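You operate a simulated robot arm through the tools that you are given. There is no shell and no other tool. Be economical: measure what you need, move in short steps, check, and stop when the job is done.

Carry out the task below with a simulated two-armed robot. There is one attempt and no reset: what you move stays moved.

TASK
Take the nameplate out of the beige machine and pull-test its magnet.
Fine: side lever up, lid wide open and left so; lay it on the tester's block, slide the yellow knob in, pull the tester lever down once and raise it; leave it there with the knob in. Leave the other nameplates.
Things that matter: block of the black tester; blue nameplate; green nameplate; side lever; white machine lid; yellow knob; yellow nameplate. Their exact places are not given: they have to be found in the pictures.

It is judged by the outcome, as a careful person would: the job done as asked, and still so three seconds after it is handed in. It fails if anything else is knocked over, pushed out of place, dropped, spilled or broken. Lids that push on must go on centred and level and be pressed home; caps that screw on are set level and turned clockwise until they are tight.

THE ROBOT
Two 7-joint arms with fingered hands on one trunk, on a base that drives. Base frame: it is fixed to the floor where the robot stands at the start and does not move with it; the origin is under the middle of the robot, x ahead of it, y to its left, z up; the surface under the hand at the start is at about z = 80. Units: cm, degrees, N and s.
The left shoulder is at the start at [9.1, 18.5, 110.6], the right one opposite. With the tool pointing down near the work surface each hand reaches from about 10 to 86 cm from the robot's upright axis, wherever it stands, measured 20 degrees to its own side. Places, roughly: block of the black tester [70, -40, 80]; blue nameplate (8x4x1 cm) [40, -10, 80]; green nameplate (8x4x1 cm) [50, -10, 80]; side lever [60, 0, 90]; white machine lid [60, 20, 90]; yellow knob [60, -30, 80]. Payload 4 kg a hand.
The tool frame of a hand sits at the grasp point between the pads (the TCP): z along the fingers, y along the line on which they close. The tips reach 2.6 cm beyond it. Largest opening 13.2 cm; the body of the gripper starts 7.3 cm behind the TCP. The gripper is a hand of 3 fingers: y runs from the thumb to the fingers, the wrist lies at [0, 0, -22.4] in the tool frame, and closing takes about 1.5 s.
Orientation is told as [roll, pitch, yaw] about the base's x, y, z axes, in that order, counted from this pose: with the fingers straight down and closing along the base's y, the tool's x points along the base's -x, its y along +y and its z along -z.

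THE INTERFACE
- The arms move only by the tool apply_moves. It takes "left_targets", "right_targets" or both (then of equal length, played together; a hand with none holds still); each is a list of rows, each a list of 7 numbers: the shift along the base's x, y, z in mm, then the turn, a rotation vector about the base's x, y, z in rad, then the gripper command, from -1 (fully open) to 1 (shut), values between in proportion. In form: [[tx, ty, tz, ax, ay, az, fingers], ...]. A call has 1 to 8 rows; each row is the pose to reach, as a shift and turn from the pose commanded when the call began. Rows are played at 5 a second. More than 5 cm and 8.6 degrees between two rows, or a gripper value outside its range, and nothing of the call is played. Where a pose cannot be reached the arm comes as near as it can. A force on the tool above 70 N (or 10 N above the force at the start of the call, whichever is more), or a blocked arm, ends the call early, and 0.2 s more pass. The fingers move at their own pace (about 7.2 cm/s each) and stop on an object; they squeeze with about 27 N. The grip force told is the motor's: it shows also when the fingers shut on nothing. Time passes only in rows, and 0.2 s behind the last, so rows that repeat a pose let the fingers close. It gives the time, the measured TCP pose, the force on the tool (base axes), the opening and the grip force at its end, in the units of the frame above (readings bear some noise), with the torque about the TCP (base axes, N m) and any sound that the robot's microphone picked up, and new pictures: "views" is both (left out), scene, wrist or none (wrist: the cameras of the hands that moved).
- Cameras (640 x 400 px; columns grow to the right, rows downward): "scene" is now at [22.71, -1.6, 134.75]; the picture's right is [-0.17, -0.98, 0.04], its down [-0.43, 0.04, -0.90] and it looks along [0.89, -0.17, -0.43] (base axes); focal length 214 px, centre (320, 200). "left" rides on the left gripper at [-6.2, 0.3, -9.2] in its tool frame; the picture's right is [-0.05, -1.00, 0.00], its down [0.83, -0.04, -0.56] and it looks along [0.55, -0.03, 0.83] (tool axes); focal length 230 px, centre (320, 200). "right" rides on the right gripper at [6.2, 0.3, -9.2] in its tool frame; the picture's right is [-0.05, 1.00, 0.00], its down [-0.83, -0.04, -0.56] and it looks along [-0.55, -0.03, 0.83] (tool axes); focal length 230 px, centre (320, 200).
- slide_trunk(by): slides the trunk up (or, below 0, down) by that many cm; the arms and the scene camera ride with it, the base frame stays. It gives what a move gives, with no picture.
- steer(legs): drives the robot by 1 to 6 legs, each [ahead, left, turn to the left] in cm, cm and degrees, along the robot's own axes; the way and the turn of a leg run together, so that a leg with both is an arc; at most 150 cm and 180 degrees a leg. The arms and the cameras ride along, it lands a little off, and it stops where it bumps. It gives what a move gives, and a new picture of the scene camera.
- grasp_type(shape, hand): the hand has 3 fingers and takes this shape, open, in about a second: jaw (thumb against the fingers, like two jaws); tri (thumb and two fingers); tip (a fingertip pinch); poke (one finger out to press); point (the index stretched); flat (the hand flat); cup (the hand cupped); fist (a fist). The gripper value then closes the fingers along that shape, each until it touches; the sizes above hold for jaw. It gives what a move gives, with no picture.
- head_to(pan, tilt): turns the head with the scene camera to pan (to the left, within 86 degrees either way) and tilt (down, from -29 to 69), counted from straight ahead of the robot. It gives what a move gives, and a new picture of the scene camera.
- locate(camera, pixels): for up to 12 pixels [column, row] of the newest picture of that camera ("zoom" is the newest enlarged one), the place [x, y, z] in the base frame of the surface seen there, good to about 0.3 cm. No time passes.
- inspect(camera, box): a new picture of the part [left, top, right, bottom] of that camera's present view, enlarged. No time passes.
- job_done(): hands the job in; it is judged then, once.

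Work in short steps. Measure before you move; look again where a grasp or a placing could have gone wrong, and mend it. You have 80 turns and 260 pictures in all, those below and enlarged ones among them. Open the grippers and draw the arms clear of the work before you hand the job in, unless the task says otherwise; then end with one line.

The tools are called after ">>>" as a command line: name --argument value ..., lists and objects as JSON in quotes. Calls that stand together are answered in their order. apply_moves: Moves the arms, as the interface text tells. Its arguments: {"type":"object","properties":{"left_targets":{"type":"array","items":{"type":"array","items":{"type":"number"}}},"right_targets":{"type":"array","items":{"type":"array","items":{"type":"number"}}},"views":{"type":"string","enum":["both","scene","wrist","none"]}},"required":[]} The other tools are called the same way: slide_trunk (by) slides the trunk up or down; grasp_type (shape, hand) gives the hand a shape; steer (legs) drives the base; head_to (pan, tilt) turns the head that bears the scene camera; locate (camera, pixels) gives the place of the surface under pixels of a picture; inspect (camera, box) takes an enlarged picture of a part of a camera's view; job_done () hands the job in.

At the start:

```text
t: 0.0
left_eef_pos: [48.78, 3.85, 129.83]
left_orientation: [0.0, -0.1, 0.1]
left_ft_force: [0.2, 0.7, 0.4]
left_wrist_torque: [0.0, -0.02, 0.01]
left_grip_width: 13.21
left_grasp_force: 0.0
left_shape: jaw
right_eef_pos: [37.93, -30.8, 127.92]
right_orientation: [-0.1, -0.1, 0.0]
right_ft_force: [-1.0, 0.0, 0.4]
right_wrist_torque: [-0.01, 0.04, 0.01]
right_grip_width: 13.19
right_grasp_force: 0.1
right_shape: jaw
trunk travel left (down, up): [-15.0, 31.2]
robot x, y, heading: [0.24, -0.08, 0.2]
head pan, tilt: [-10.1, 11.6]
```

scene: 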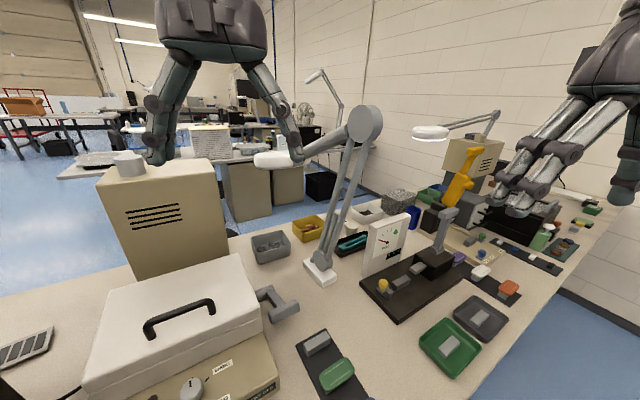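
right: 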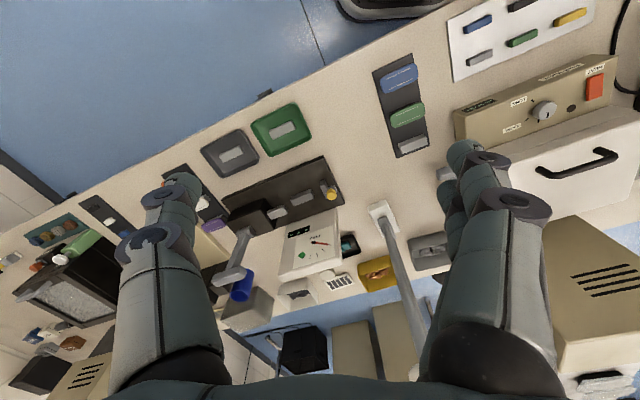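
left: 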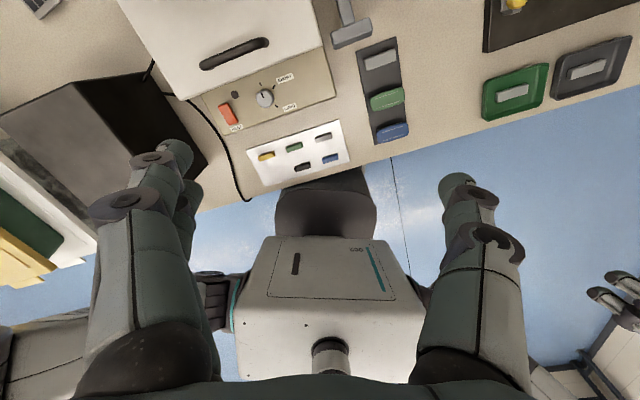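

The scene shows the white-lidded beige machine at (180,330), side lever at (280,302), and the black tester at (410,275). I enlarge those areas to see the details.

>>> inspect --camera "scene" --box '[340, 130, 540, 330]'

>>> inspect --camera "scene" --box '[60, 230, 360, 400]'

>>> inspect --camera "right" --box '[180, 120, 400, 320]'

>>> locate --camera "scene" --pixels '[[262, 292], [285, 308], [180, 315], [383, 283], [403, 280], [417, 268], [440, 240], [458, 185], [435, 262], [340, 375], [230, 260], [90, 370]]'

```text
2.00 times, centred on (440, 230) of scene
```

zoom: 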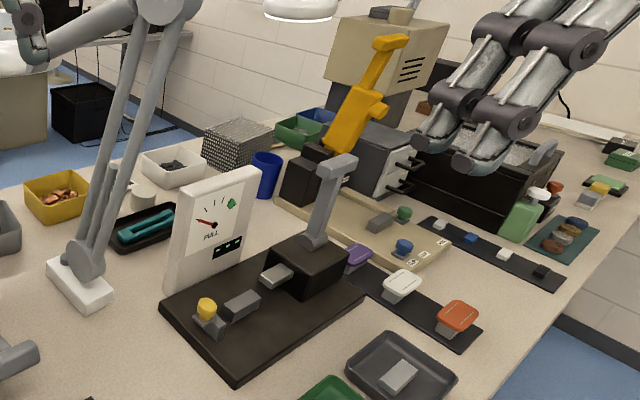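

```text
2.13 times, centred on (210, 315) of scene
```

zoom: 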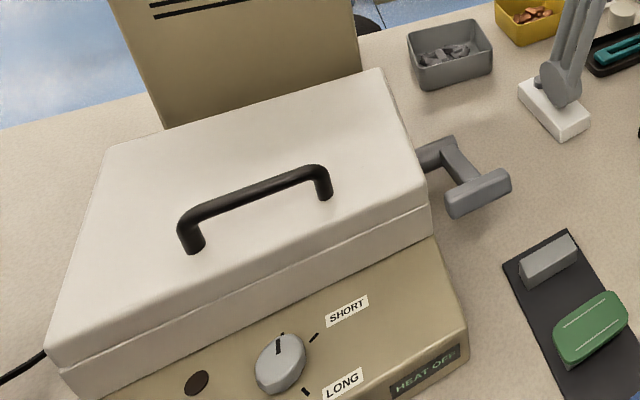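

```text
2.00 times, centred on (290, 220) of right
```

zoom: 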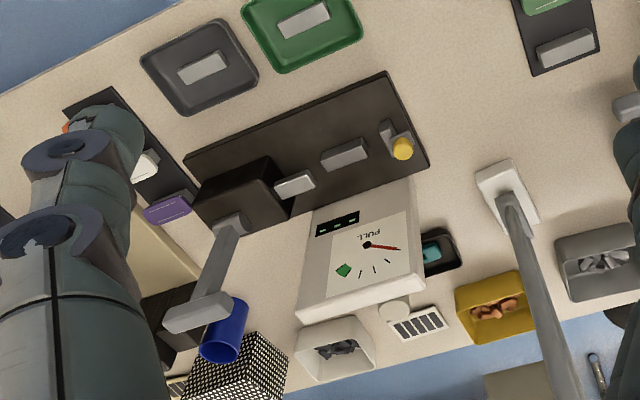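

```text
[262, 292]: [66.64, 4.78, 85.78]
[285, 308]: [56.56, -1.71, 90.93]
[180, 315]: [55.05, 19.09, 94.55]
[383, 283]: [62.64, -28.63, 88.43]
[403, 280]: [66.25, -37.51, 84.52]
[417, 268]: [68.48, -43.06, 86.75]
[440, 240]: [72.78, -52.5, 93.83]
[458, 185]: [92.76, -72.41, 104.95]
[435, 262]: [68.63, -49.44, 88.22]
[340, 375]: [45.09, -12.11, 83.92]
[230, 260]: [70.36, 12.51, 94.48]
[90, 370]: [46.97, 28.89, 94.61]
```

Lever seems to run from a pivot at the machine's right side to a cross-handle near [56.6,-1.7,90.9]. I measure the lever, lid handle and machine more finely.

>>> inspect --camera "scene" --box '[230, 260, 330, 340]'

>>> locate --camera "zoom" --pixels '[[180, 180], [220, 160], [260, 230], [290, 300], [400, 250], [430, 270], [280, 340], [350, 310], [60, 300], [100, 380], [180, 320], [320, 370]]'

>>> locate --camera "scene" --pixels '[[146, 322], [152, 335], [210, 300], [212, 312], [240, 258], [112, 300], [84, 388], [262, 318], [262, 340], [190, 385], [275, 370], [180, 308]]'

```text
5.00 times, centred on (280, 300) of scene
```

zoom: 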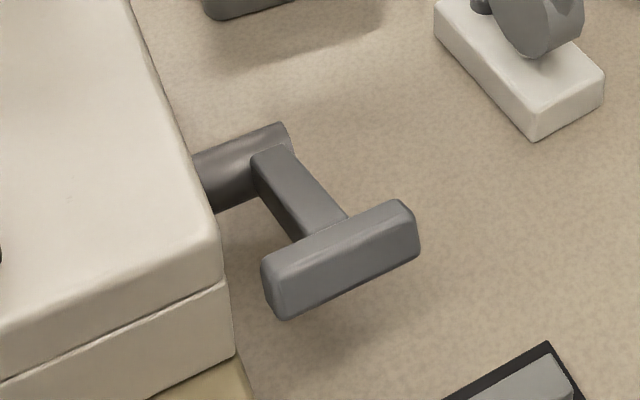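

```text
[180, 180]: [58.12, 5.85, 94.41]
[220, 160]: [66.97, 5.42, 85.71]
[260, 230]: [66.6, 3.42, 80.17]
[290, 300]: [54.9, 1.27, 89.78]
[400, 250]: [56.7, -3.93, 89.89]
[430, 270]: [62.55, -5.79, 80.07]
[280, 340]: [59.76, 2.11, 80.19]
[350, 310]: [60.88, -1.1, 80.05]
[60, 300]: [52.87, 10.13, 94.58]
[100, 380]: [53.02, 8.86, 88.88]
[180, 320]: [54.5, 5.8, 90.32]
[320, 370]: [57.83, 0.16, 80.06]
```

```text
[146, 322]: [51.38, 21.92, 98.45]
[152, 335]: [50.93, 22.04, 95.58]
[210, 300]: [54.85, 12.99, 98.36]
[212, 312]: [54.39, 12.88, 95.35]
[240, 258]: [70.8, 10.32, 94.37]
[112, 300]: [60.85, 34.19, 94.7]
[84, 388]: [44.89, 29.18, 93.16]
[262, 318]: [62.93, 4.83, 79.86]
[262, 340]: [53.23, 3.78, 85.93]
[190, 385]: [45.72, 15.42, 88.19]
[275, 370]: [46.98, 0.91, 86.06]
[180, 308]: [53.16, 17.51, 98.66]
```

Machine axes: right r≈(0.37,-0.93), back b≈(0.93,0.37); lever handle bar centre ≈(56,-1.5,90) with pivot ≈(67,4,86). I check lamp positions before yawing the left hand by -68°.

>>> locate --camera "scene" --pixels '[[320, 275], [365, 125], [330, 230], [275, 160], [310, 153], [160, 210], [130, 165], [200, 175], [275, 85], [292, 145], [160, 145], [395, 225]]'

>>> apply_moves --left_targets '[[-8, -10, 0, 0, 0, -0.148, -1], [-16, -20, 0, 0, 0, -0.296, -1], [-24, -30, 0, 0, 0, -0.444, -1], [-32, -40, 0, 0, 0, -0.592, -1], [-40, -50, 0, 0, 0, -0.74, -1], [-48, -60, 0, 0, 0, -0.888, -1], [-56, -70, 0, 0, 0, -1.036, -1], [-64, -80, 0, 0, 0, -1.184, -1]]' --views "wrist"

```text
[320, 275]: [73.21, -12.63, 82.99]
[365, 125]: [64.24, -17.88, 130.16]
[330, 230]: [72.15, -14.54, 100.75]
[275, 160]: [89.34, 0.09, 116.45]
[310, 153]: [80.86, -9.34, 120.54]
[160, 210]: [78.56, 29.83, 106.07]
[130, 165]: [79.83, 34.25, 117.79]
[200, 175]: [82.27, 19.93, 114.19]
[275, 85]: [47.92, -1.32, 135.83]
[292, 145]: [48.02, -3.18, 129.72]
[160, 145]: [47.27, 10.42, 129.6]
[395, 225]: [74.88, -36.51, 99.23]
```

```text
t: 1.8
left_eef_pos: [42.25, -4.17, 129.84]
left_orientation: [0.1, 0.0, -67.9]
left_ft_force: [0.0, -1.2, -0.3]
left_wrist_torque: [-0.01, 0.0, 0.03]
left_grip_width: 13.22
left_grasp_force: 0.0
left_shape: jaw
right_eef_pos: [38.05, -30.68, 127.77]
right_orientation: [0.0, -0.1, 0.0]
right_ft_force: [0.9, -0.1, 0.8]
right_wrist_torque: [0.02, -0.01, 0.01]
right_grip_width: 13.21
right_grasp_force: 0.1
right_shape: jaw
trunk travel left (down, up): [-15.0, 31.2]
robot x, y, heading: [0.1, 0.13, -0.1]
head pan, tilt: [-10.1, 11.6]
```

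left: 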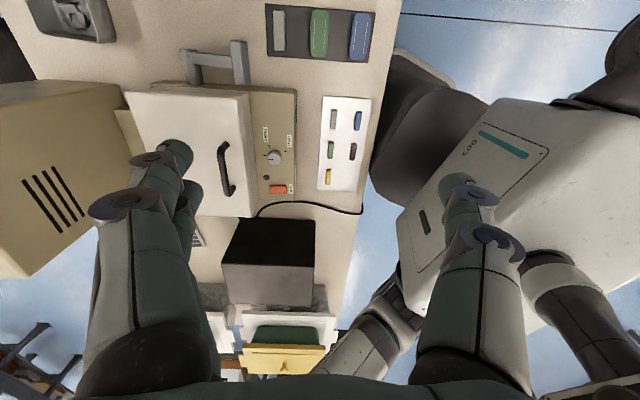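

Lamp elbow is at (64,-18,130); I keep away from it. Now I tilt the left hand 45° about r and descend to a stand-off in front of the side-lever handle.

>>> apply_moves --left_targets '[[9, 0, -41, 0.046, -0.116, 0, -1], [18, 1, -82, 0.092, -0.232, 0, -1], [27, 2, -123, 0.138, -0.348, 0, -1], [36, 3, -164, 0.184, -0.464, 0, -1], [45, 4, -205, 0.23, -0.58, 0, -1], [54, 4, -246, 0.276, -0.696, 0, -1], [62, 4, -285, 0.29, -0.73, 0, -1], [66, 4, -310, 0.29, -0.73, 0, -0.4]]'

```text
t: 3.6
left_eef_pos: [49.06, -3.64, 98.7]
left_orientation: [44.9, -0.4, -68.2]
left_ft_force: [0.0, -0.6, 1.0]
left_wrist_torque: [0.01, 0.01, 0.01]
left_grip_width: 9.26
left_grasp_force: 0.1
left_shape: jaw
right_eef_pos: [38.04, -30.69, 127.8]
right_orientation: [0.0, 0.0, 0.1]
right_ft_force: [-0.8, -0.9, 0.0]
right_wrist_torque: [0.01, 0.01, 0.02]
right_grip_width: 13.21
right_grasp_force: 0.0
right_shape: jaw
trunk travel left (down, up): [-15.0, 31.2]
robot x, y, heading: [0.12, -0.07, 0.3]
head pan, tilt: [-10.1, 11.6]
```

scene: 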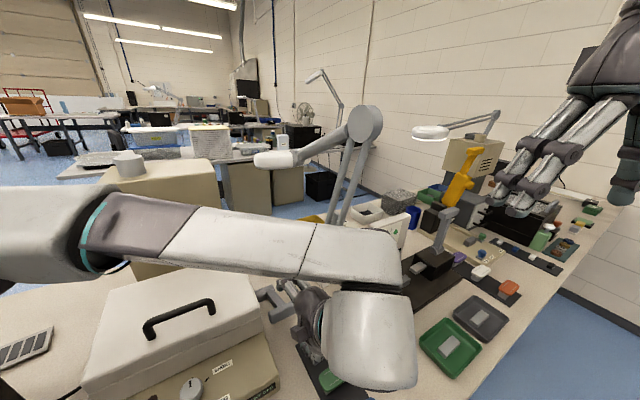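
left: 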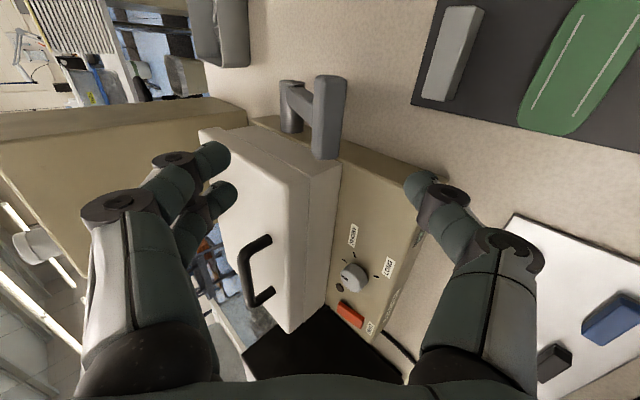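

The left camera shows the lever bar at (330,115), between fingers (left) and thumb (right). I measure it here.

>>> locate --camera "left" --pixels '[[330, 80], [318, 110], [340, 110], [325, 150], [335, 150], [300, 100], [288, 85], [290, 120], [335, 77], [322, 77]]'

>>> inspect --camera "left" --box '[250, 50, 400, 180]'

```text
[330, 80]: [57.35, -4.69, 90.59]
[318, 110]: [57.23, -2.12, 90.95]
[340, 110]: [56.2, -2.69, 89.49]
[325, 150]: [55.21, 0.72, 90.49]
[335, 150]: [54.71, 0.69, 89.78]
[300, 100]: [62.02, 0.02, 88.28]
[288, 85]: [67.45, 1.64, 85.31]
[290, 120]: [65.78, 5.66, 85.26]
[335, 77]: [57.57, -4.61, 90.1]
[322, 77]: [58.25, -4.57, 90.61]
```

```text
3.08 times, centred on (325, 115) of left
```

zoom: 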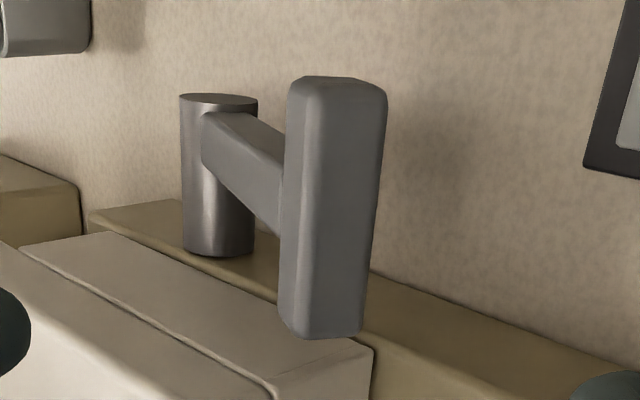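

Bar centre ≈(57,-1.8,89.6), pivot ≈(67,2.5,85). I advance along the tool axis to put the bar between thumb and fingers and narrow to a ~5 cm cage.

>>> apply_moves --left_targets '[[16, 3, -20, 0, 0, 0, -0.3], [35, 8, -40, 0, 0, 0, -0.2], [55, 13, -62, 0, 0, 0, -0.1], [77, 18, -86, 0, 0, 0, 0.0], [77, 18, -86, 0, 0, 0, 0.25], [77, 18, -86, 0, 0, 0, 0.25]]'

```text
t: 5.0
left_eef_pos: [56.67, -1.96, 90.22]
left_orientation: [45.0, -0.4, -67.9]
left_ft_force: [1.2, 0.3, 0.4]
left_wrist_torque: [0.03, 0.01, -0.02]
left_grip_width: 5.0
left_grasp_force: 0.1
left_shape: jaw
right_eef_pos: [38.06, -30.73, 127.86]
right_orientation: [0.1, 0.0, 0.1]
right_ft_force: [-0.6, 0.1, -0.3]
right_wrist_torque: [-0.02, -0.01, -0.02]
right_grip_width: 13.18
right_grasp_force: 0.1
right_shape: jaw
trunk travel left (down, up): [-15.0, 31.2]
robot x, y, heading: [-0.17, 0.11, 0.1]
head pan, tilt: [-10.1, 11.6]
```

scene: 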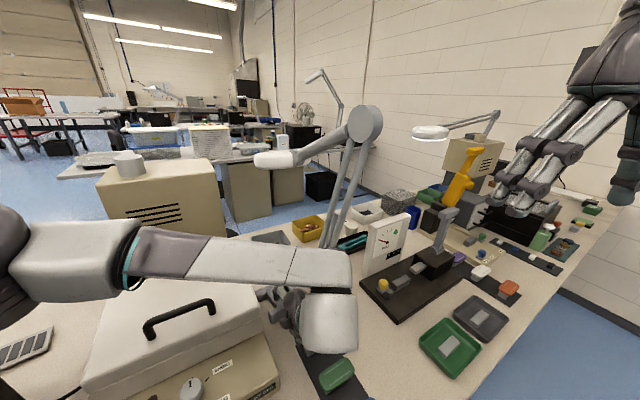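
left: 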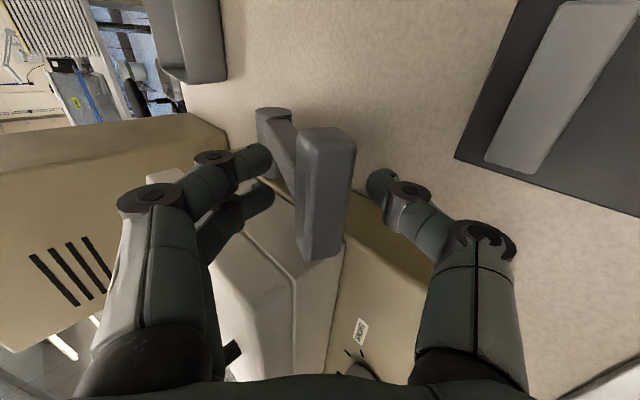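

The bar sits between the jaws in the left view (325,190). I lift along the lever's arc with the cage and watch the force.

>>> apply_moves --left_targets '[[3, 1, 14, 0, 0, 0, 0.25], [14, 6, 28, 0, 0, 0, 0.25], [23, 9, 38, 0, 0, 0, 0.25], [33, 13, 47, 0, 0, 0, 0.25], [42, 16, 55, 0, 0, 0, 0.25], [50, 20, 63, 0, 0, 0, 0.25]]'

```text
t: 6.4
left_eef_pos: [61.72, 0.03, 96.54]
left_orientation: [45.1, -0.4, -67.9]
left_ft_force: [-2.0, -1.4, -0.4]
left_wrist_torque: [-0.06, 0.07, -0.02]
left_grip_width: 5.21
left_grasp_force: 0.0
left_shape: jaw
right_eef_pos: [37.96, -30.75, 127.85]
right_orientation: [0.0, 0.0, 0.0]
right_ft_force: [0.1, -0.4, 0.3]
right_wrist_torque: [-0.01, 0.0, -0.01]
right_grip_width: 13.19
right_grasp_force: 0.0
right_shape: jaw
trunk travel left (down, up): [-15.0, 31.2]
robot x, y, heading: [-0.14, 0.06, -0.0]
head pan, tilt: [-10.1, 11.6]
```

scene: 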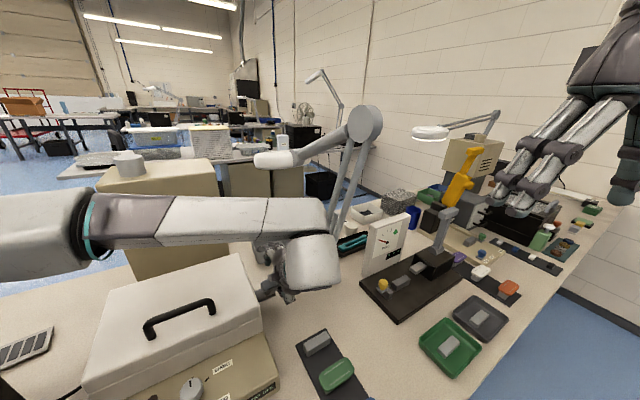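
left: 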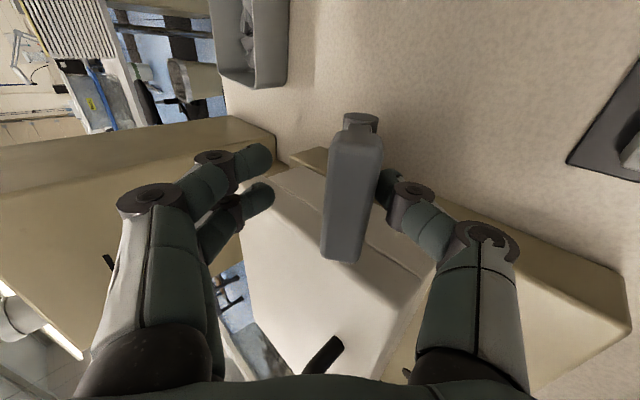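

The lever follows easily (about 57°). I continue the arc to about 90°.

>>> apply_moves --left_targets '[[10, 4, 6, 0, 0, 0, 0.25], [20, 8, 11, 0, 0, 0, 0.25], [32, 12, 15, 0, 0, 0, 0.25], [43, 17, 18, 0, 0, 0, 0.25], [52, 20, 19, 0, 0, 0, 0.25], [60, 24, 19, 0, 0, 0, 0.25]]'

```text
t: 7.8
left_eef_pos: [67.58, 2.54, 98.25]
left_orientation: [45.0, -0.4, -68.0]
left_ft_force: [-3.4, -1.5, 3.0]
left_wrist_torque: [-0.05, 0.1, -0.01]
left_grip_width: 5.03
left_grasp_force: 0.1
left_shape: jaw
right_eef_pos: [38.09, -30.75, 127.8]
right_orientation: [0.0, -0.1, -0.1]
right_ft_force: [0.3, -0.3, -0.3]
right_wrist_torque: [-0.03, 0.0, -0.02]
right_grip_width: 13.2
right_grasp_force: 0.0
right_shape: jaw
trunk travel left (down, up): [-15.0, 31.2]
robot x, y, heading: [0.03, 0.21, -0.3]
head pan, tilt: [-10.1, 11.6]
```

scene: 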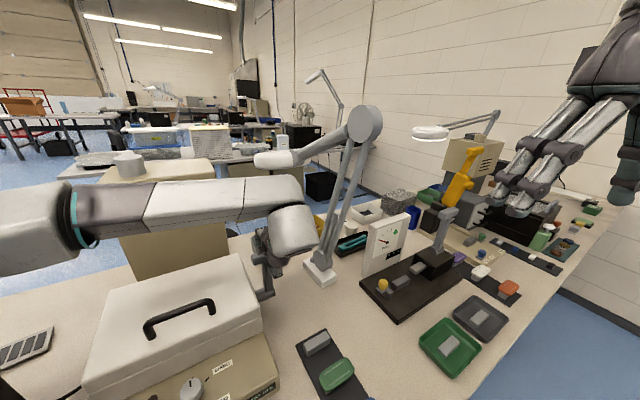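
left: 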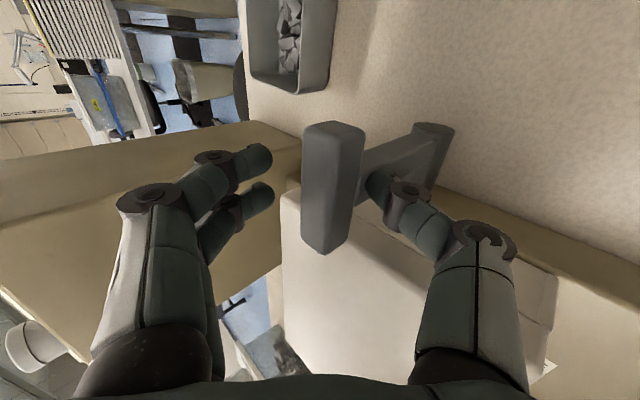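

The lever looks about vertical; no stop felt yet. I push a bit further along the arc to find the stop.

>>> apply_moves --left_targets '[[10, 4, -1, 0, 0, 0, 0.25], [19, 8, -3, 0, 0, 0, 0.25], [28, 11, -7, 0, 0, 0, 0.25], [37, 15, -12, 0, 0, 0, 0.25]]'

```text
t: 8.7
left_eef_pos: [68.8, 2.65, 98.37]
left_orientation: [44.2, -0.6, -68.9]
left_ft_force: [-54.0, -0.5, 32.1]
left_wrist_torque: [-0.25, 2.83, -0.37]
left_grip_width: 5.92
left_grasp_force: 0.1
left_shape: jaw
right_eef_pos: [37.17, -30.71, 128.09]
right_orientation: [0.0, -0.3, -0.1]
right_ft_force: [0.6, -0.3, -1.1]
right_wrist_torque: [-0.04, 0.07, 0.0]
right_grip_width: 13.18
right_grasp_force: 0.2
right_shape: jaw
trunk travel left (down, up): [-15.0, 31.2]
robot x, y, heading: [-0.04, 0.06, 0.1]
head pan, tilt: [-10.1, 11.6]
stopped in row 4 (left hand): the force on the tool passed its limit at 76 N (the readings are from after the stop); the commanded pose is now the measured one
```

scene: 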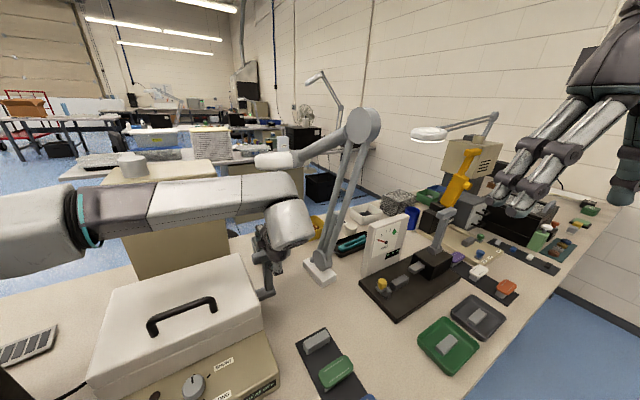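
left: 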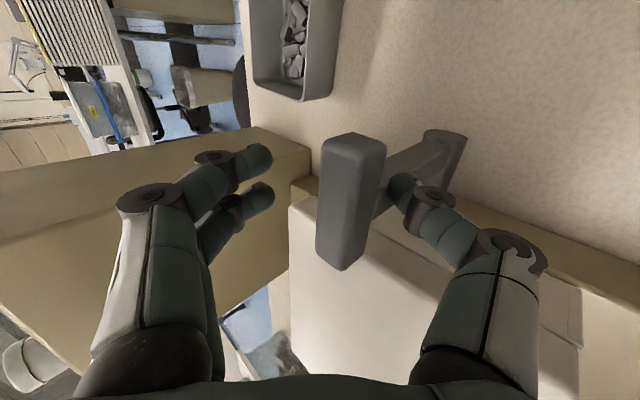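

The stop is reached: lever up. I relax back, open, and retreat along the tool axis.

>>> apply_moves --left_targets '[[-8, -3, 0, 0, 0, 0, 0.1], [-8, -3, 0, 0, 0, 0, -0.1], [-30, -12, 23, 0, 0, 0, -0.1], [-60, -24, 50, 0, 0, 0, -0.1], [-90, -34, 80, 0, 0, 0, -0.1], [-115, -34, 110, 0, 0, 0, -0.1]]'

>>> locate --camera "left" --pixels '[[320, 200]]'

```text
t: 10.1
left_eef_pos: [58.47, -0.22, 109.02]
left_orientation: [44.5, -0.6, -68.5]
left_ft_force: [-0.1, -0.2, -0.2]
left_wrist_torque: [-0.03, 0.0, 0.01]
left_grip_width: 7.29
left_grasp_force: 0.1
left_shape: jaw
right_eef_pos: [37.78, -30.84, 127.95]
right_orientation: [0.0, 0.0, -0.1]
right_ft_force: [-0.6, 0.0, 0.5]
right_wrist_torque: [0.0, -0.03, 0.01]
right_grip_width: 13.2
right_grasp_force: 0.0
right_shape: jaw
trunk travel left (down, up): [-15.0, 31.2]
robot x, y, heading: [-0.47, 0.29, 0.2]
head pan, tilt: [-10.1, 11.6]
```

scene: 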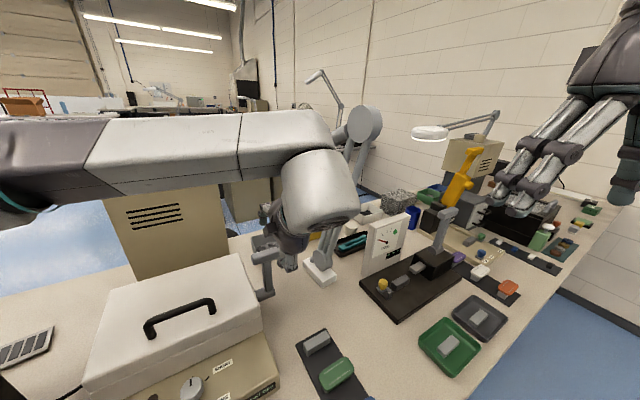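
left: 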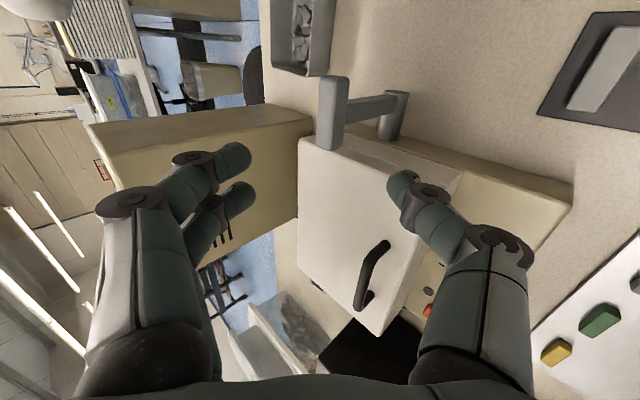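

```text
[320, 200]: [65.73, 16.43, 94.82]
```

Lever stays up (left view, handle upright at (330,110)). Now I return the left hand to straight-down while moving above the lid handle at ≈(53.2,17.5,98).

>>> apply_moves --left_targets '[[-9, 30, 10, -0.048, 0.12, 0, -0.3], [-18, 60, 15, -0.096, 0.24, 0, -0.3], [-27, 90, 15, -0.144, 0.36, 0, -0.3], [-36, 120, 10, -0.192, 0.48, 0, -0.3], [-45, 150, 0, -0.24, 0.6, 0, -0.3], [-53, 178, -10, -0.288, 0.722, 0, -0.3]]'

>>> locate --camera "scene" --pixels '[[150, 325], [208, 300], [180, 311]]'

```text
t: 11.5
left_eef_pos: [53.31, 17.65, 107.96]
left_orientation: [-0.2, -0.7, -68.0]
left_ft_force: [-0.2, 0.8, -0.4]
left_wrist_torque: [-0.01, -0.01, 0.03]
left_grip_width: 8.53
left_grasp_force: 0.0
left_shape: jaw
right_eef_pos: [38.01, -30.49, 127.88]
right_orientation: [-0.1, 0.0, 0.0]
right_ft_force: [1.0, 0.3, -0.4]
right_wrist_torque: [0.0, 0.01, -0.04]
right_grip_width: 13.19
right_grasp_force: 0.0
right_shape: jaw
trunk travel left (down, up): [-15.0, 31.2]
robot x, y, heading: [-0.2, 0.26, 0.1]
head pan, tilt: [-10.1, 11.6]
```

scene: 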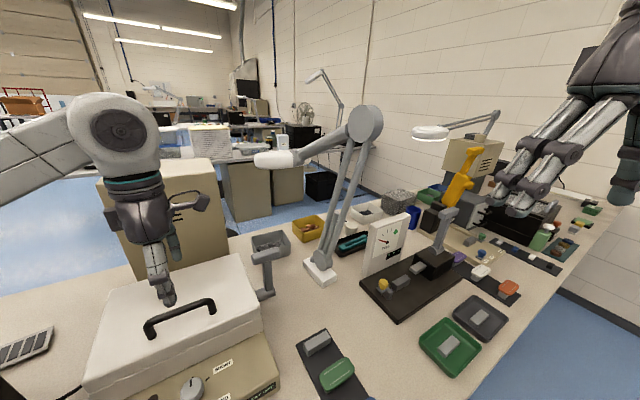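
left: 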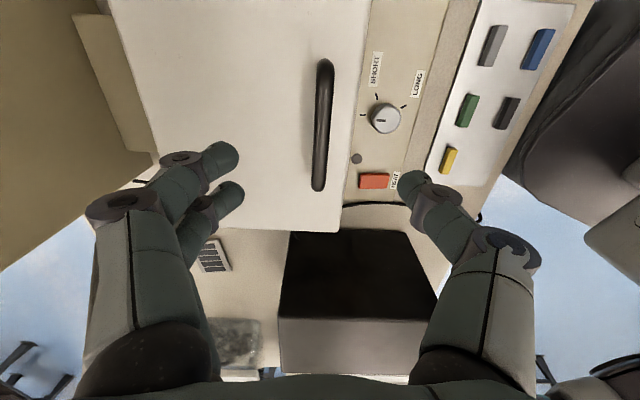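

```text
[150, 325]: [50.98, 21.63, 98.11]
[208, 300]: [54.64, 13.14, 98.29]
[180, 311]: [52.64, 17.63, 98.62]
```

The hand is over the handle. I descend to TCP z≈98.8 (tips ~1.6 cm off the lid) and close on the bar.

>>> apply_moves --left_targets '[[-1, -1, -30, 0, 0, 0, -0.3], [-2, -1, -60, 0, 0, 0, -0.3], [-2, -1, -91, 0, 0, 0, -0.3], [-2, -1, -91, 0, 0, 0, 0.5], [-2, -1, -91, 0, 0, 0, 1], [-2, -1, -91, 0, 0, 0, 1], [-2, -1, -91, 0, 0, 0, 1]]'

```text
t: 13.1
left_eef_pos: [53.36, 17.27, 98.74]
left_orientation: [-0.2, -0.6, -68.1]
left_ft_force: [-0.2, 1.9, -3.9]
left_wrist_torque: [0.03, 0.05, 0.01]
left_grip_width: 0.0
left_grasp_force: 27.0
left_shape: jaw
right_eef_pos: [38.0, -30.73, 127.8]
right_orientation: [0.0, -0.1, 0.0]
right_ft_force: [0.1, -0.2, 0.0]
right_wrist_torque: [0.0, 0.0, -0.01]
right_grip_width: 13.2
right_grasp_force: 0.1
right_shape: jaw
trunk travel left (down, up): [-15.0, 31.2]
robot x, y, heading: [0.09, -0.3, 0.1]
head pan, tilt: [-10.1, 11.6]
```

scene: 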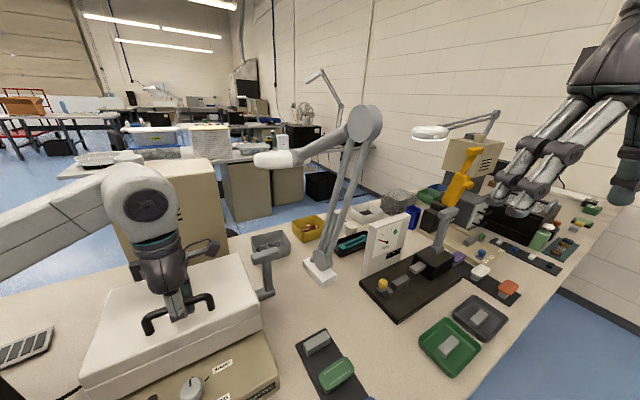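
left: 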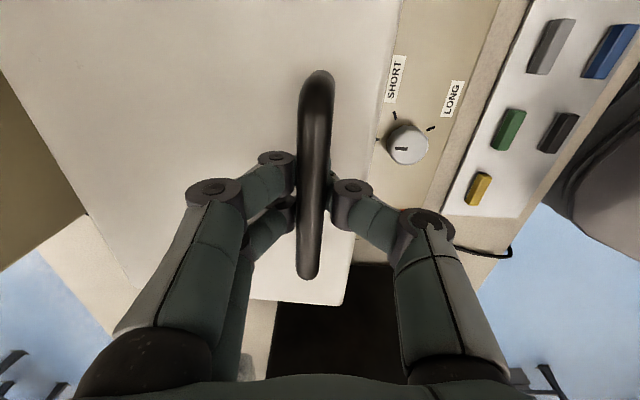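

The fingers have closed beneath the handle bar (view at (315,190)), hooking it. I lift along the lid's arc to about 30°.

>>> apply_moves --left_targets '[[4, 1, 11, 0, 0, 0, 1], [13, 5, 23, 0, 0, 0, 1], [21, 8, 33, 0, 0, 0, 1], [30, 12, 42, 0, 0, 0, 1], [39, 16, 51, 0, 0, 0, 1], [49, 20, 59, 0, 0, 0, 1]]'

```text
t: 14.5
left_eef_pos: [57.84, 19.35, 104.65]
left_orientation: [-0.2, -0.5, -68.1]
left_ft_force: [-3.7, -2.6, 0.4]
left_wrist_torque: [-0.02, -0.02, 0.01]
left_grip_width: 0.0
left_grasp_force: 26.3
left_shape: jaw
right_eef_pos: [37.86, -30.78, 127.87]
right_orientation: [0.0, 0.0, 0.0]
right_ft_force: [0.2, 0.4, 0.2]
right_wrist_torque: [0.03, 0.0, 0.03]
right_grip_width: 13.2
right_grasp_force: 0.1
right_shape: jaw
trunk travel left (down, up): [-15.0, 31.2]
robot x, y, heading: [-0.34, -0.16, -0.0]
head pan, tilt: [-10.1, 11.6]
```

scene: 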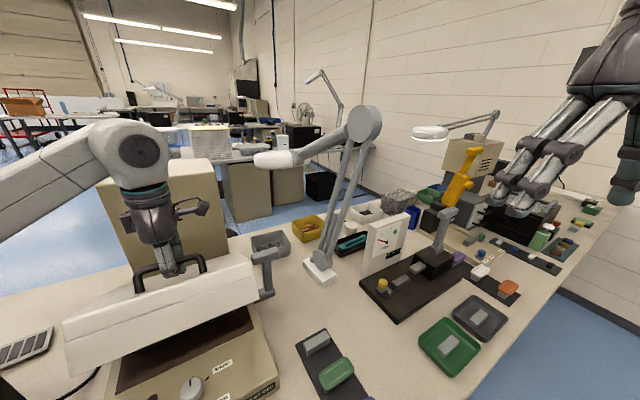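
left: 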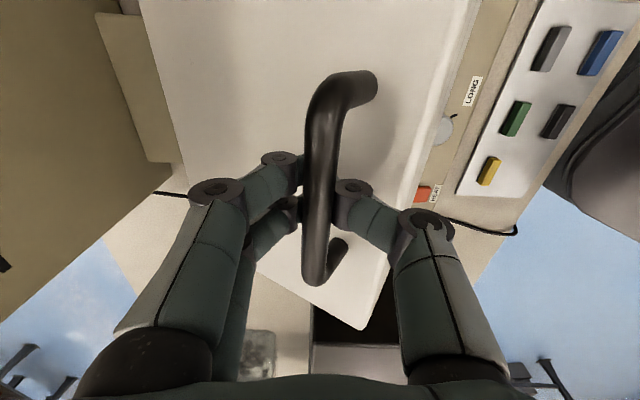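

The lid rises smoothly. I continue along the arc to about 65°.

>>> apply_moves --left_targets '[[11, 4, 7, 0, 0, 0, 1], [22, 9, 12, 0, 0, 0, 1], [34, 13, 17, 0, 0, 0, 1], [46, 18, 21, 0, 0, 0, 1], [58, 23, 23, 0, 0, 0, 1], [70, 28, 24, 0, 0, 0, 1], [82, 33, 24, 0, 0, 0, 1]]'

```text
t: 16.1
left_eef_pos: [66.0, 22.83, 106.79]
left_orientation: [-0.1, -0.5, -67.9]
left_ft_force: [-2.5, -0.2, 0.4]
left_wrist_torque: [0.01, -0.03, 0.0]
left_grip_width: 0.0
left_grasp_force: 26.8
left_shape: jaw
right_eef_pos: [37.84, -30.78, 127.81]
right_orientation: [0.0, -0.1, 0.0]
right_ft_force: [0.2, 0.8, -1.0]
right_wrist_torque: [0.04, 0.0, 0.0]
right_grip_width: 13.18
right_grasp_force: 0.1
right_shape: jaw
trunk travel left (down, up): [-15.0, 31.2]
robot x, y, heading: [-0.03, 0.03, 0.0]
head pan, tilt: [-10.1, 11.6]
```

scene: 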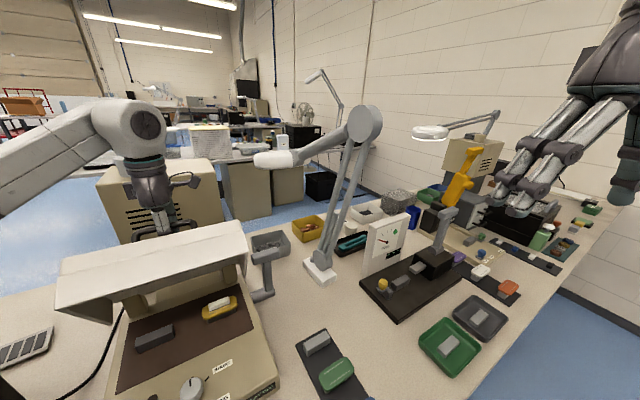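
left: 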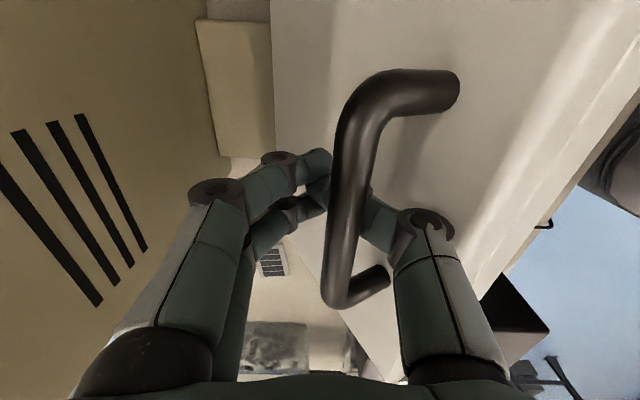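

Inside I see a yellow nameplate at (218,307) and a grey block at (155,337). I measure the lid edge and the nameplate.

>>> locate --camera "scene" --pixels '[[60, 300], [240, 222], [80, 280], [236, 240], [203, 314], [234, 298], [215, 302], [224, 312], [155, 337], [140, 375], [150, 290], [158, 240]]'

>>> inspect --camera "scene" --box '[40, 210, 300, 400]'

```text
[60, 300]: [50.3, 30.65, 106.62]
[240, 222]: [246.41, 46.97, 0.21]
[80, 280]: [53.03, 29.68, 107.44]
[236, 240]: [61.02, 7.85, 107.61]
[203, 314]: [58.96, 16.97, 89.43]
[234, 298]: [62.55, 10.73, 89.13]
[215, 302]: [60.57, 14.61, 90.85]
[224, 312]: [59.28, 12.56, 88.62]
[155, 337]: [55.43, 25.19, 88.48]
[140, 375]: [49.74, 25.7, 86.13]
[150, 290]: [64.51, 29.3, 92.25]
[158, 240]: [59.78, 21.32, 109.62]
```

```text
2.11 times, centred on (170, 305) of scene
```

zoom: 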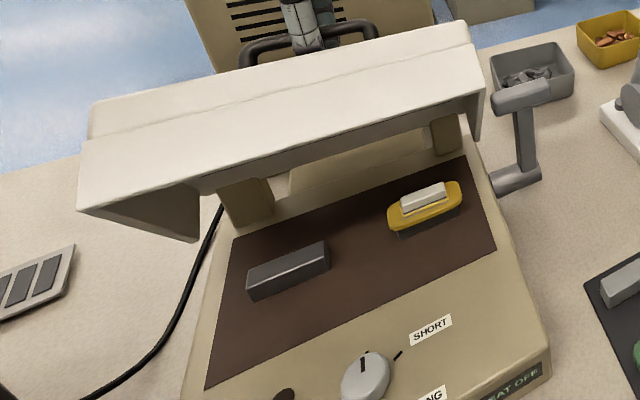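

Lid is at ~61° and the wrist carries almost no weight, so the hinge seems friction-held. I open the fingers slightly, lift off the handle and watch whether the lid stays.

>>> apply_moves --left_targets '[[0, 0, 0, 0, 0, 0, 0.6], [0, 0, 0, 0, 0, 0, 0.6], [0, 0, 10, 0, 0, 0, 0.6], [2, 0, 30, 0, 0, 0, 0.6], [0, 0, 60, 0, 0, 0, 0.6], [-10, -4, 100, 0, 0, 0, 0.6], [-40, -16, 120, 0, 0, 0, 0.6], [-80, -32, 130, 0, 0, 0, 0.8]]'

```text
t: 17.9
left_eef_pos: [57.88, 19.52, 119.96]
left_orientation: [-0.1, -0.5, -67.9]
left_ft_force: [0.4, 0.8, 0.6]
left_wrist_torque: [-0.02, -0.02, -0.01]
left_grip_width: 1.31
left_grasp_force: 0.0
left_shape: jaw
right_eef_pos: [37.79, -30.78, 127.91]
right_orientation: [0.0, -0.2, 0.0]
right_ft_force: [-0.4, -0.6, 0.4]
right_wrist_torque: [0.02, -0.02, -0.01]
right_grip_width: 13.18
right_grasp_force: 0.2
right_shape: jaw
trunk travel left (down, up): [-15.0, 31.2]
robot x, y, heading: [0.31, 0.55, 0.0]
head pan, tilt: [-10.1, 11.6]
```

scene: 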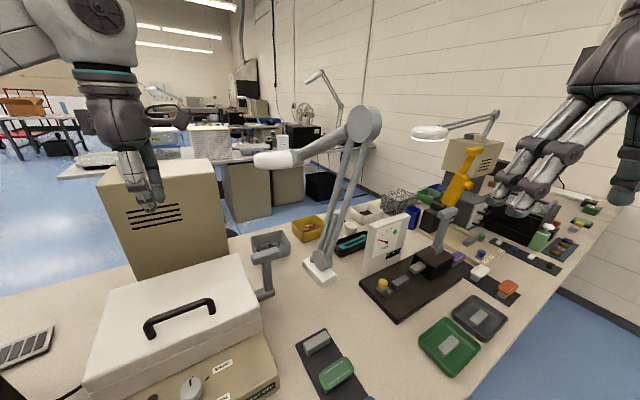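
left: 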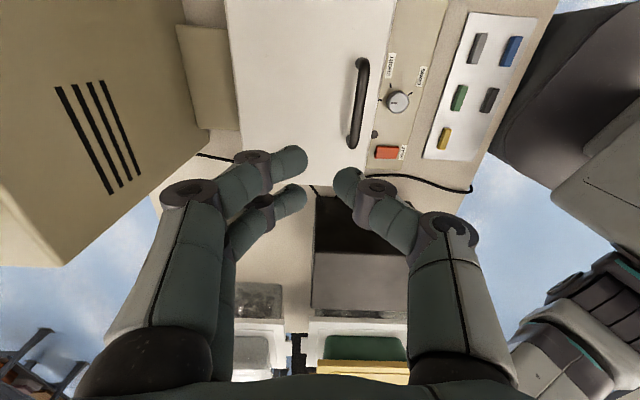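

The lid swung shut on its own; it needs to pass its balance point (~71°). I go back over the handle, hook it again as before.

>>> apply_moves --left_targets '[[-20, -9, -20, 0, 0, 0, -0.3], [-44, -20, -60, 0, 0, 0, -0.3], [-44, -21, -100, 0, 0, 0, -0.3], [-45, -22, -140, 0, 0, 0, -0.3], [-45, -22, -178, 0, 0, 0, -0.3], [-45, -22, -212, 0, 0, 0, -0.3], [-45, -22, -212, 0, 0, 0, 1], [-45, -22, -212, 0, 0, 0, 1]]' --views "none"

>>> apply_moves --left_targets '[[0, 0, 0, 0, 0, 0, 1], [0, 0, 0, 0, 0, 0, 1], [0, 0, 0, 0, 0, 0, 1]]' --views "wrist"

```text
t: 19.7
left_eef_pos: [53.51, 17.49, 98.97]
left_orientation: [-0.2, -0.5, -68.0]
left_ft_force: [-1.2, -0.9, 0.7]
left_wrist_torque: [-0.02, 0.03, -0.04]
left_grip_width: 0.66
left_grasp_force: 0.1
left_shape: jaw
right_eef_pos: [38.01, -30.77, 127.79]
right_orientation: [0.0, 0.0, 0.0]
right_ft_force: [-0.8, -0.3, 0.4]
right_wrist_torque: [0.01, -0.03, 0.02]
right_grip_width: 13.17
right_grasp_force: 0.1
right_shape: jaw
trunk travel left (down, up): [-15.0, 31.2]
robot x, y, heading: [-0.33, -0.15, 0.1]
head pan, tilt: [-10.1, 11.6]
```

```text
t: 20.5
left_eef_pos: [53.55, 17.51, 98.89]
left_orientation: [-0.3, -0.5, -67.9]
left_ft_force: [0.0, 0.2, -3.9]
left_wrist_torque: [0.0, 0.0, 0.01]
left_grip_width: 0.02
left_grasp_force: 26.6
left_shape: jaw
right_eef_pos: [38.0, -30.79, 127.87]
right_orientation: [0.1, 0.0, -0.1]
right_ft_force: [-1.1, -0.1, 0.0]
right_wrist_torque: [-0.03, 0.02, 0.02]
right_grip_width: 13.19
right_grasp_force: 0.0
right_shape: jaw
trunk travel left (down, up): [-15.0, 31.2]
robot x, y, heading: [-0.16, -0.19, -0.1]
head pan, tilt: [-10.1, 11.6]
```

left: 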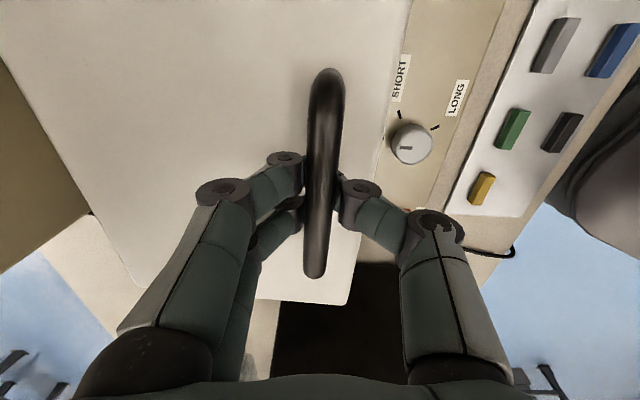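

Hooked again. I repeat the arc to ~61°.

>>> apply_moves --left_targets '[[8, 3, 18, 0, 0, 0, 1], [21, 8, 33, 0, 0, 0, 1], [34, 14, 47, 0, 0, 0, 1], [49, 20, 59, 0, 0, 0, 1], [70, 28, 71, 0, 0, 0, 1], [90, 36, 79, 0, 0, 0, 1], [110, 44, 82, 0, 0, 0, 1], [130, 52, 82, 0, 0, 0, 1]]' --views "none"

>>> apply_moves --left_targets '[[9, 4, -1, 0, 0, 0, 1], [19, 7, -2, 0, 0, 0, 1], [29, 11, -4, 0, 0, 0, 1], [38, 15, -6, 0, 0, 0, 1], [46, 18, -9, 0, 0, 0, 1]]'

```text
t: 22.3
left_eef_pos: [66.89, 22.54, 106.81]
left_orientation: [-0.2, -0.5, -67.9]
left_ft_force: [-2.1, -0.1, 0.0]
left_wrist_torque: [0.0, -0.02, -0.04]
left_grip_width: 0.01
left_grasp_force: 27.2
left_shape: jaw
right_eef_pos: [37.93, -30.85, 127.74]
right_orientation: [0.0, 0.0, -0.1]
right_ft_force: [-0.1, 0.4, -1.1]
right_wrist_torque: [-0.02, 0.0, -0.02]
right_grip_width: 13.19
right_grasp_force: 0.1
right_shape: jaw
trunk travel left (down, up): [-15.0, 31.2]
robot x, y, heading: [0.01, 0.02, -0.2]
head pan, tilt: [-10.1, 11.6]
```

```text
t: 23.5
left_eef_pos: [71.26, 24.16, 106.16]
left_orientation: [-0.1, -0.5, -68.0]
left_ft_force: [-1.3, -0.2, 0.7]
left_wrist_torque: [0.01, 0.0, -0.02]
left_grip_width: 0.0
left_grasp_force: 26.9
left_shape: jaw
right_eef_pos: [37.86, -30.76, 127.81]
right_orientation: [0.0, 0.1, 0.0]
right_ft_force: [0.5, 0.2, -0.7]
right_wrist_torque: [-0.02, -0.04, -0.01]
right_grip_width: 13.19
right_grasp_force: 0.1
right_shape: jaw
trunk travel left (down, up): [-15.0, 31.2]
robot x, y, heading: [0.12, 0.11, -0.1]
head pan, tilt: [-10.1, 11.6]
```

scene: 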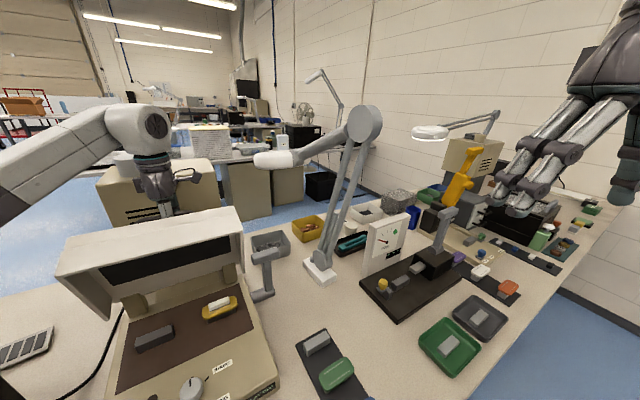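
left: 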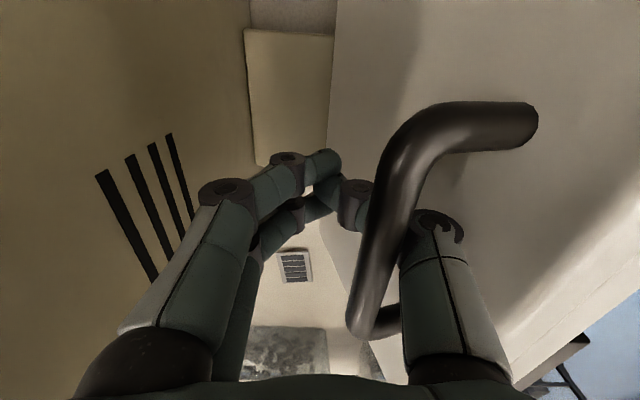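

The lid is further open but I need its angle; I measure edge points of its front face.

>>> locate --camera "scene" --pixels '[[63, 272], [85, 240], [150, 250], [150, 230], [230, 228], [236, 212], [170, 262], [160, 295], [140, 218]]'

>>> inspect --camera "scene" --box '[40, 130, 280, 330]'

```text
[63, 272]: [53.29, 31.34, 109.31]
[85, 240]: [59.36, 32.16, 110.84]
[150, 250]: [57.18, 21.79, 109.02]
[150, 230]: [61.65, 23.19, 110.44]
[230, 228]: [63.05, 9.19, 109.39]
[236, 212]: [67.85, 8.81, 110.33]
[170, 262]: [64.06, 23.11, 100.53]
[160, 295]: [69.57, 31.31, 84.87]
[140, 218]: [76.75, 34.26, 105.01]
```

```text
2.00 times, centred on (160, 230) of scene
```

zoom: 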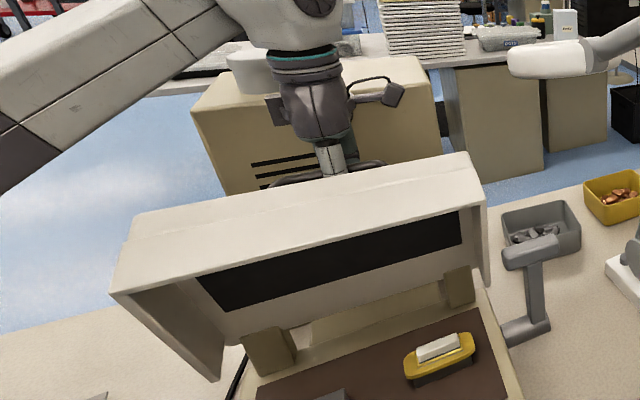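

Lid is at ~73°. The cabinet behind begins at b≈84 and the hand body reaches ~81.6; I advance 1.8 cm more, past the balance point.

>>> apply_moves --left_targets '[[8, 3, -3, 0, 0, 0, 1], [17, 7, -7, 0, 0, 0, 1], [17, 7, -7, 0, 0, 0, 1]]'

>>> locate --camera "scene" --pixels '[[150, 246], [150, 226], [120, 253], [120, 240], [200, 233], [200, 215]]'

>>> locate --camera "left" --pixels '[[100, 200], [180, 150], [100, 320], [200, 60], [130, 250]]'

```text
t: 24.3
left_eef_pos: [72.88, 24.94, 105.31]
left_orientation: [-0.2, -0.4, -68.0]
left_ft_force: [0.2, -0.8, -0.1]
left_wrist_torque: [-0.03, 0.02, 0.01]
left_grip_width: 0.0
left_grasp_force: 27.1
left_shape: jaw
right_eef_pos: [37.89, -30.89, 127.7]
right_orientation: [0.1, 0.1, 0.0]
right_ft_force: [-0.1, -0.1, 1.2]
right_wrist_torque: [-0.01, -0.01, 0.0]
right_grip_width: 13.19
right_grasp_force: 0.1
right_shape: jaw
trunk travel left (down, up): [-15.0, 31.2]
robot x, y, heading: [0.05, 0.08, 0.2]
head pan, tilt: [-10.1, 11.6]
```

scene: 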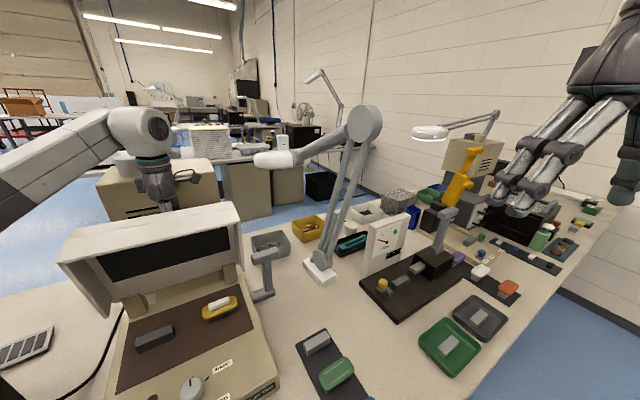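
left: 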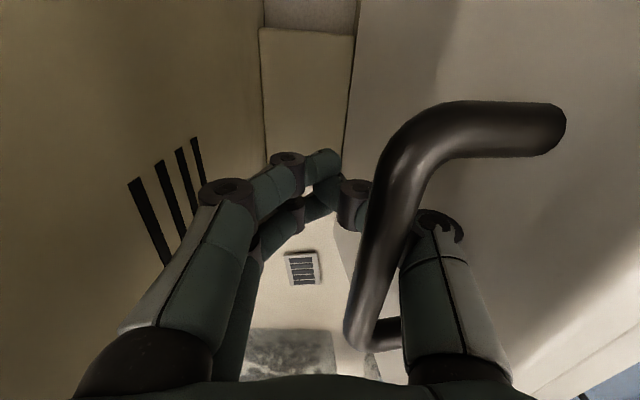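

```text
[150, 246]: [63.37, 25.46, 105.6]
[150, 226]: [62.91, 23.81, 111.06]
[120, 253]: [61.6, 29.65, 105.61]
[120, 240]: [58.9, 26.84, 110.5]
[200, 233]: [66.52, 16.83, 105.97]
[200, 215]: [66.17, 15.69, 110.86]
```

```text
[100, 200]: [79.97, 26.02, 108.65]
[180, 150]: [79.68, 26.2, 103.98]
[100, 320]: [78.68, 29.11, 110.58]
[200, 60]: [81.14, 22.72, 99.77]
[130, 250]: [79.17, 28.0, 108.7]
```

Lid at ~79°, with the bar resting on the thumb side high in the loop. Raising the hand ~1.8 cm will let the narrowing fingers draw the bar ~1.5 cm further back without nearing the cabinet.

>>> apply_moves --left_targets '[[0, 0, 8, 0, 0, 0, 1], [1, 0, 15, 0, 0, 0, 1], [2, 1, 21, 0, 0, 0, 1], [2, 1, 21, 0, 0, 0, 1]]'

>>> locate --camera "scene" --pixels '[[120, 275], [150, 224], [190, 214], [170, 222], [150, 250], [200, 213]]'

```text
t: 25.3
left_eef_pos: [73.51, 25.39, 106.44]
left_orientation: [-0.8, -0.1, -67.9]
left_ft_force: [-9.7, -5.1, -52.7]
left_wrist_torque: [0.62, -1.45, 0.01]
left_grip_width: 0.0
left_grasp_force: 27.1
left_shape: jaw
right_eef_pos: [38.48, -30.66, 127.52]
right_orientation: [0.0, 0.3, 0.0]
right_ft_force: [0.5, -0.2, -0.1]
right_wrist_torque: [-0.02, -0.01, 0.01]
right_grip_width: 13.17
right_grasp_force: 0.2
right_shape: jaw
trunk travel left (down, up): [-15.0, 31.2]
robot x, y, heading: [0.3, -0.05, -0.2]
head pan, tilt: [-10.1, 11.6]
```

scene: 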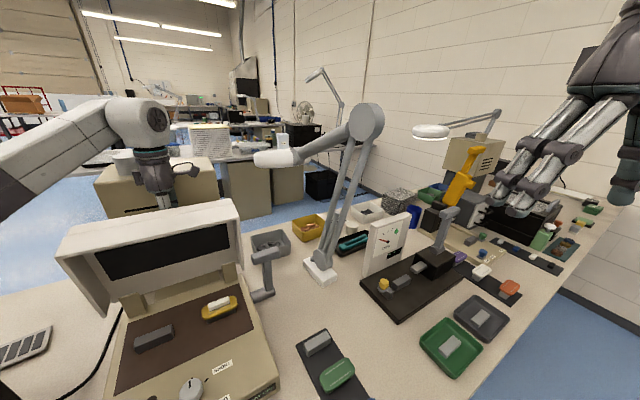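
left: 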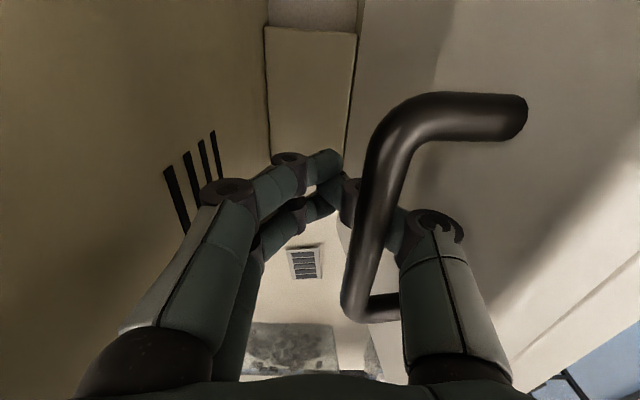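

```text
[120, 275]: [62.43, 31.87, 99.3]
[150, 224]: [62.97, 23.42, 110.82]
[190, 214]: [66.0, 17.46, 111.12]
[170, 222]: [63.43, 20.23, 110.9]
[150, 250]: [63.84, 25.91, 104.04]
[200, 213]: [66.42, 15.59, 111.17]
```

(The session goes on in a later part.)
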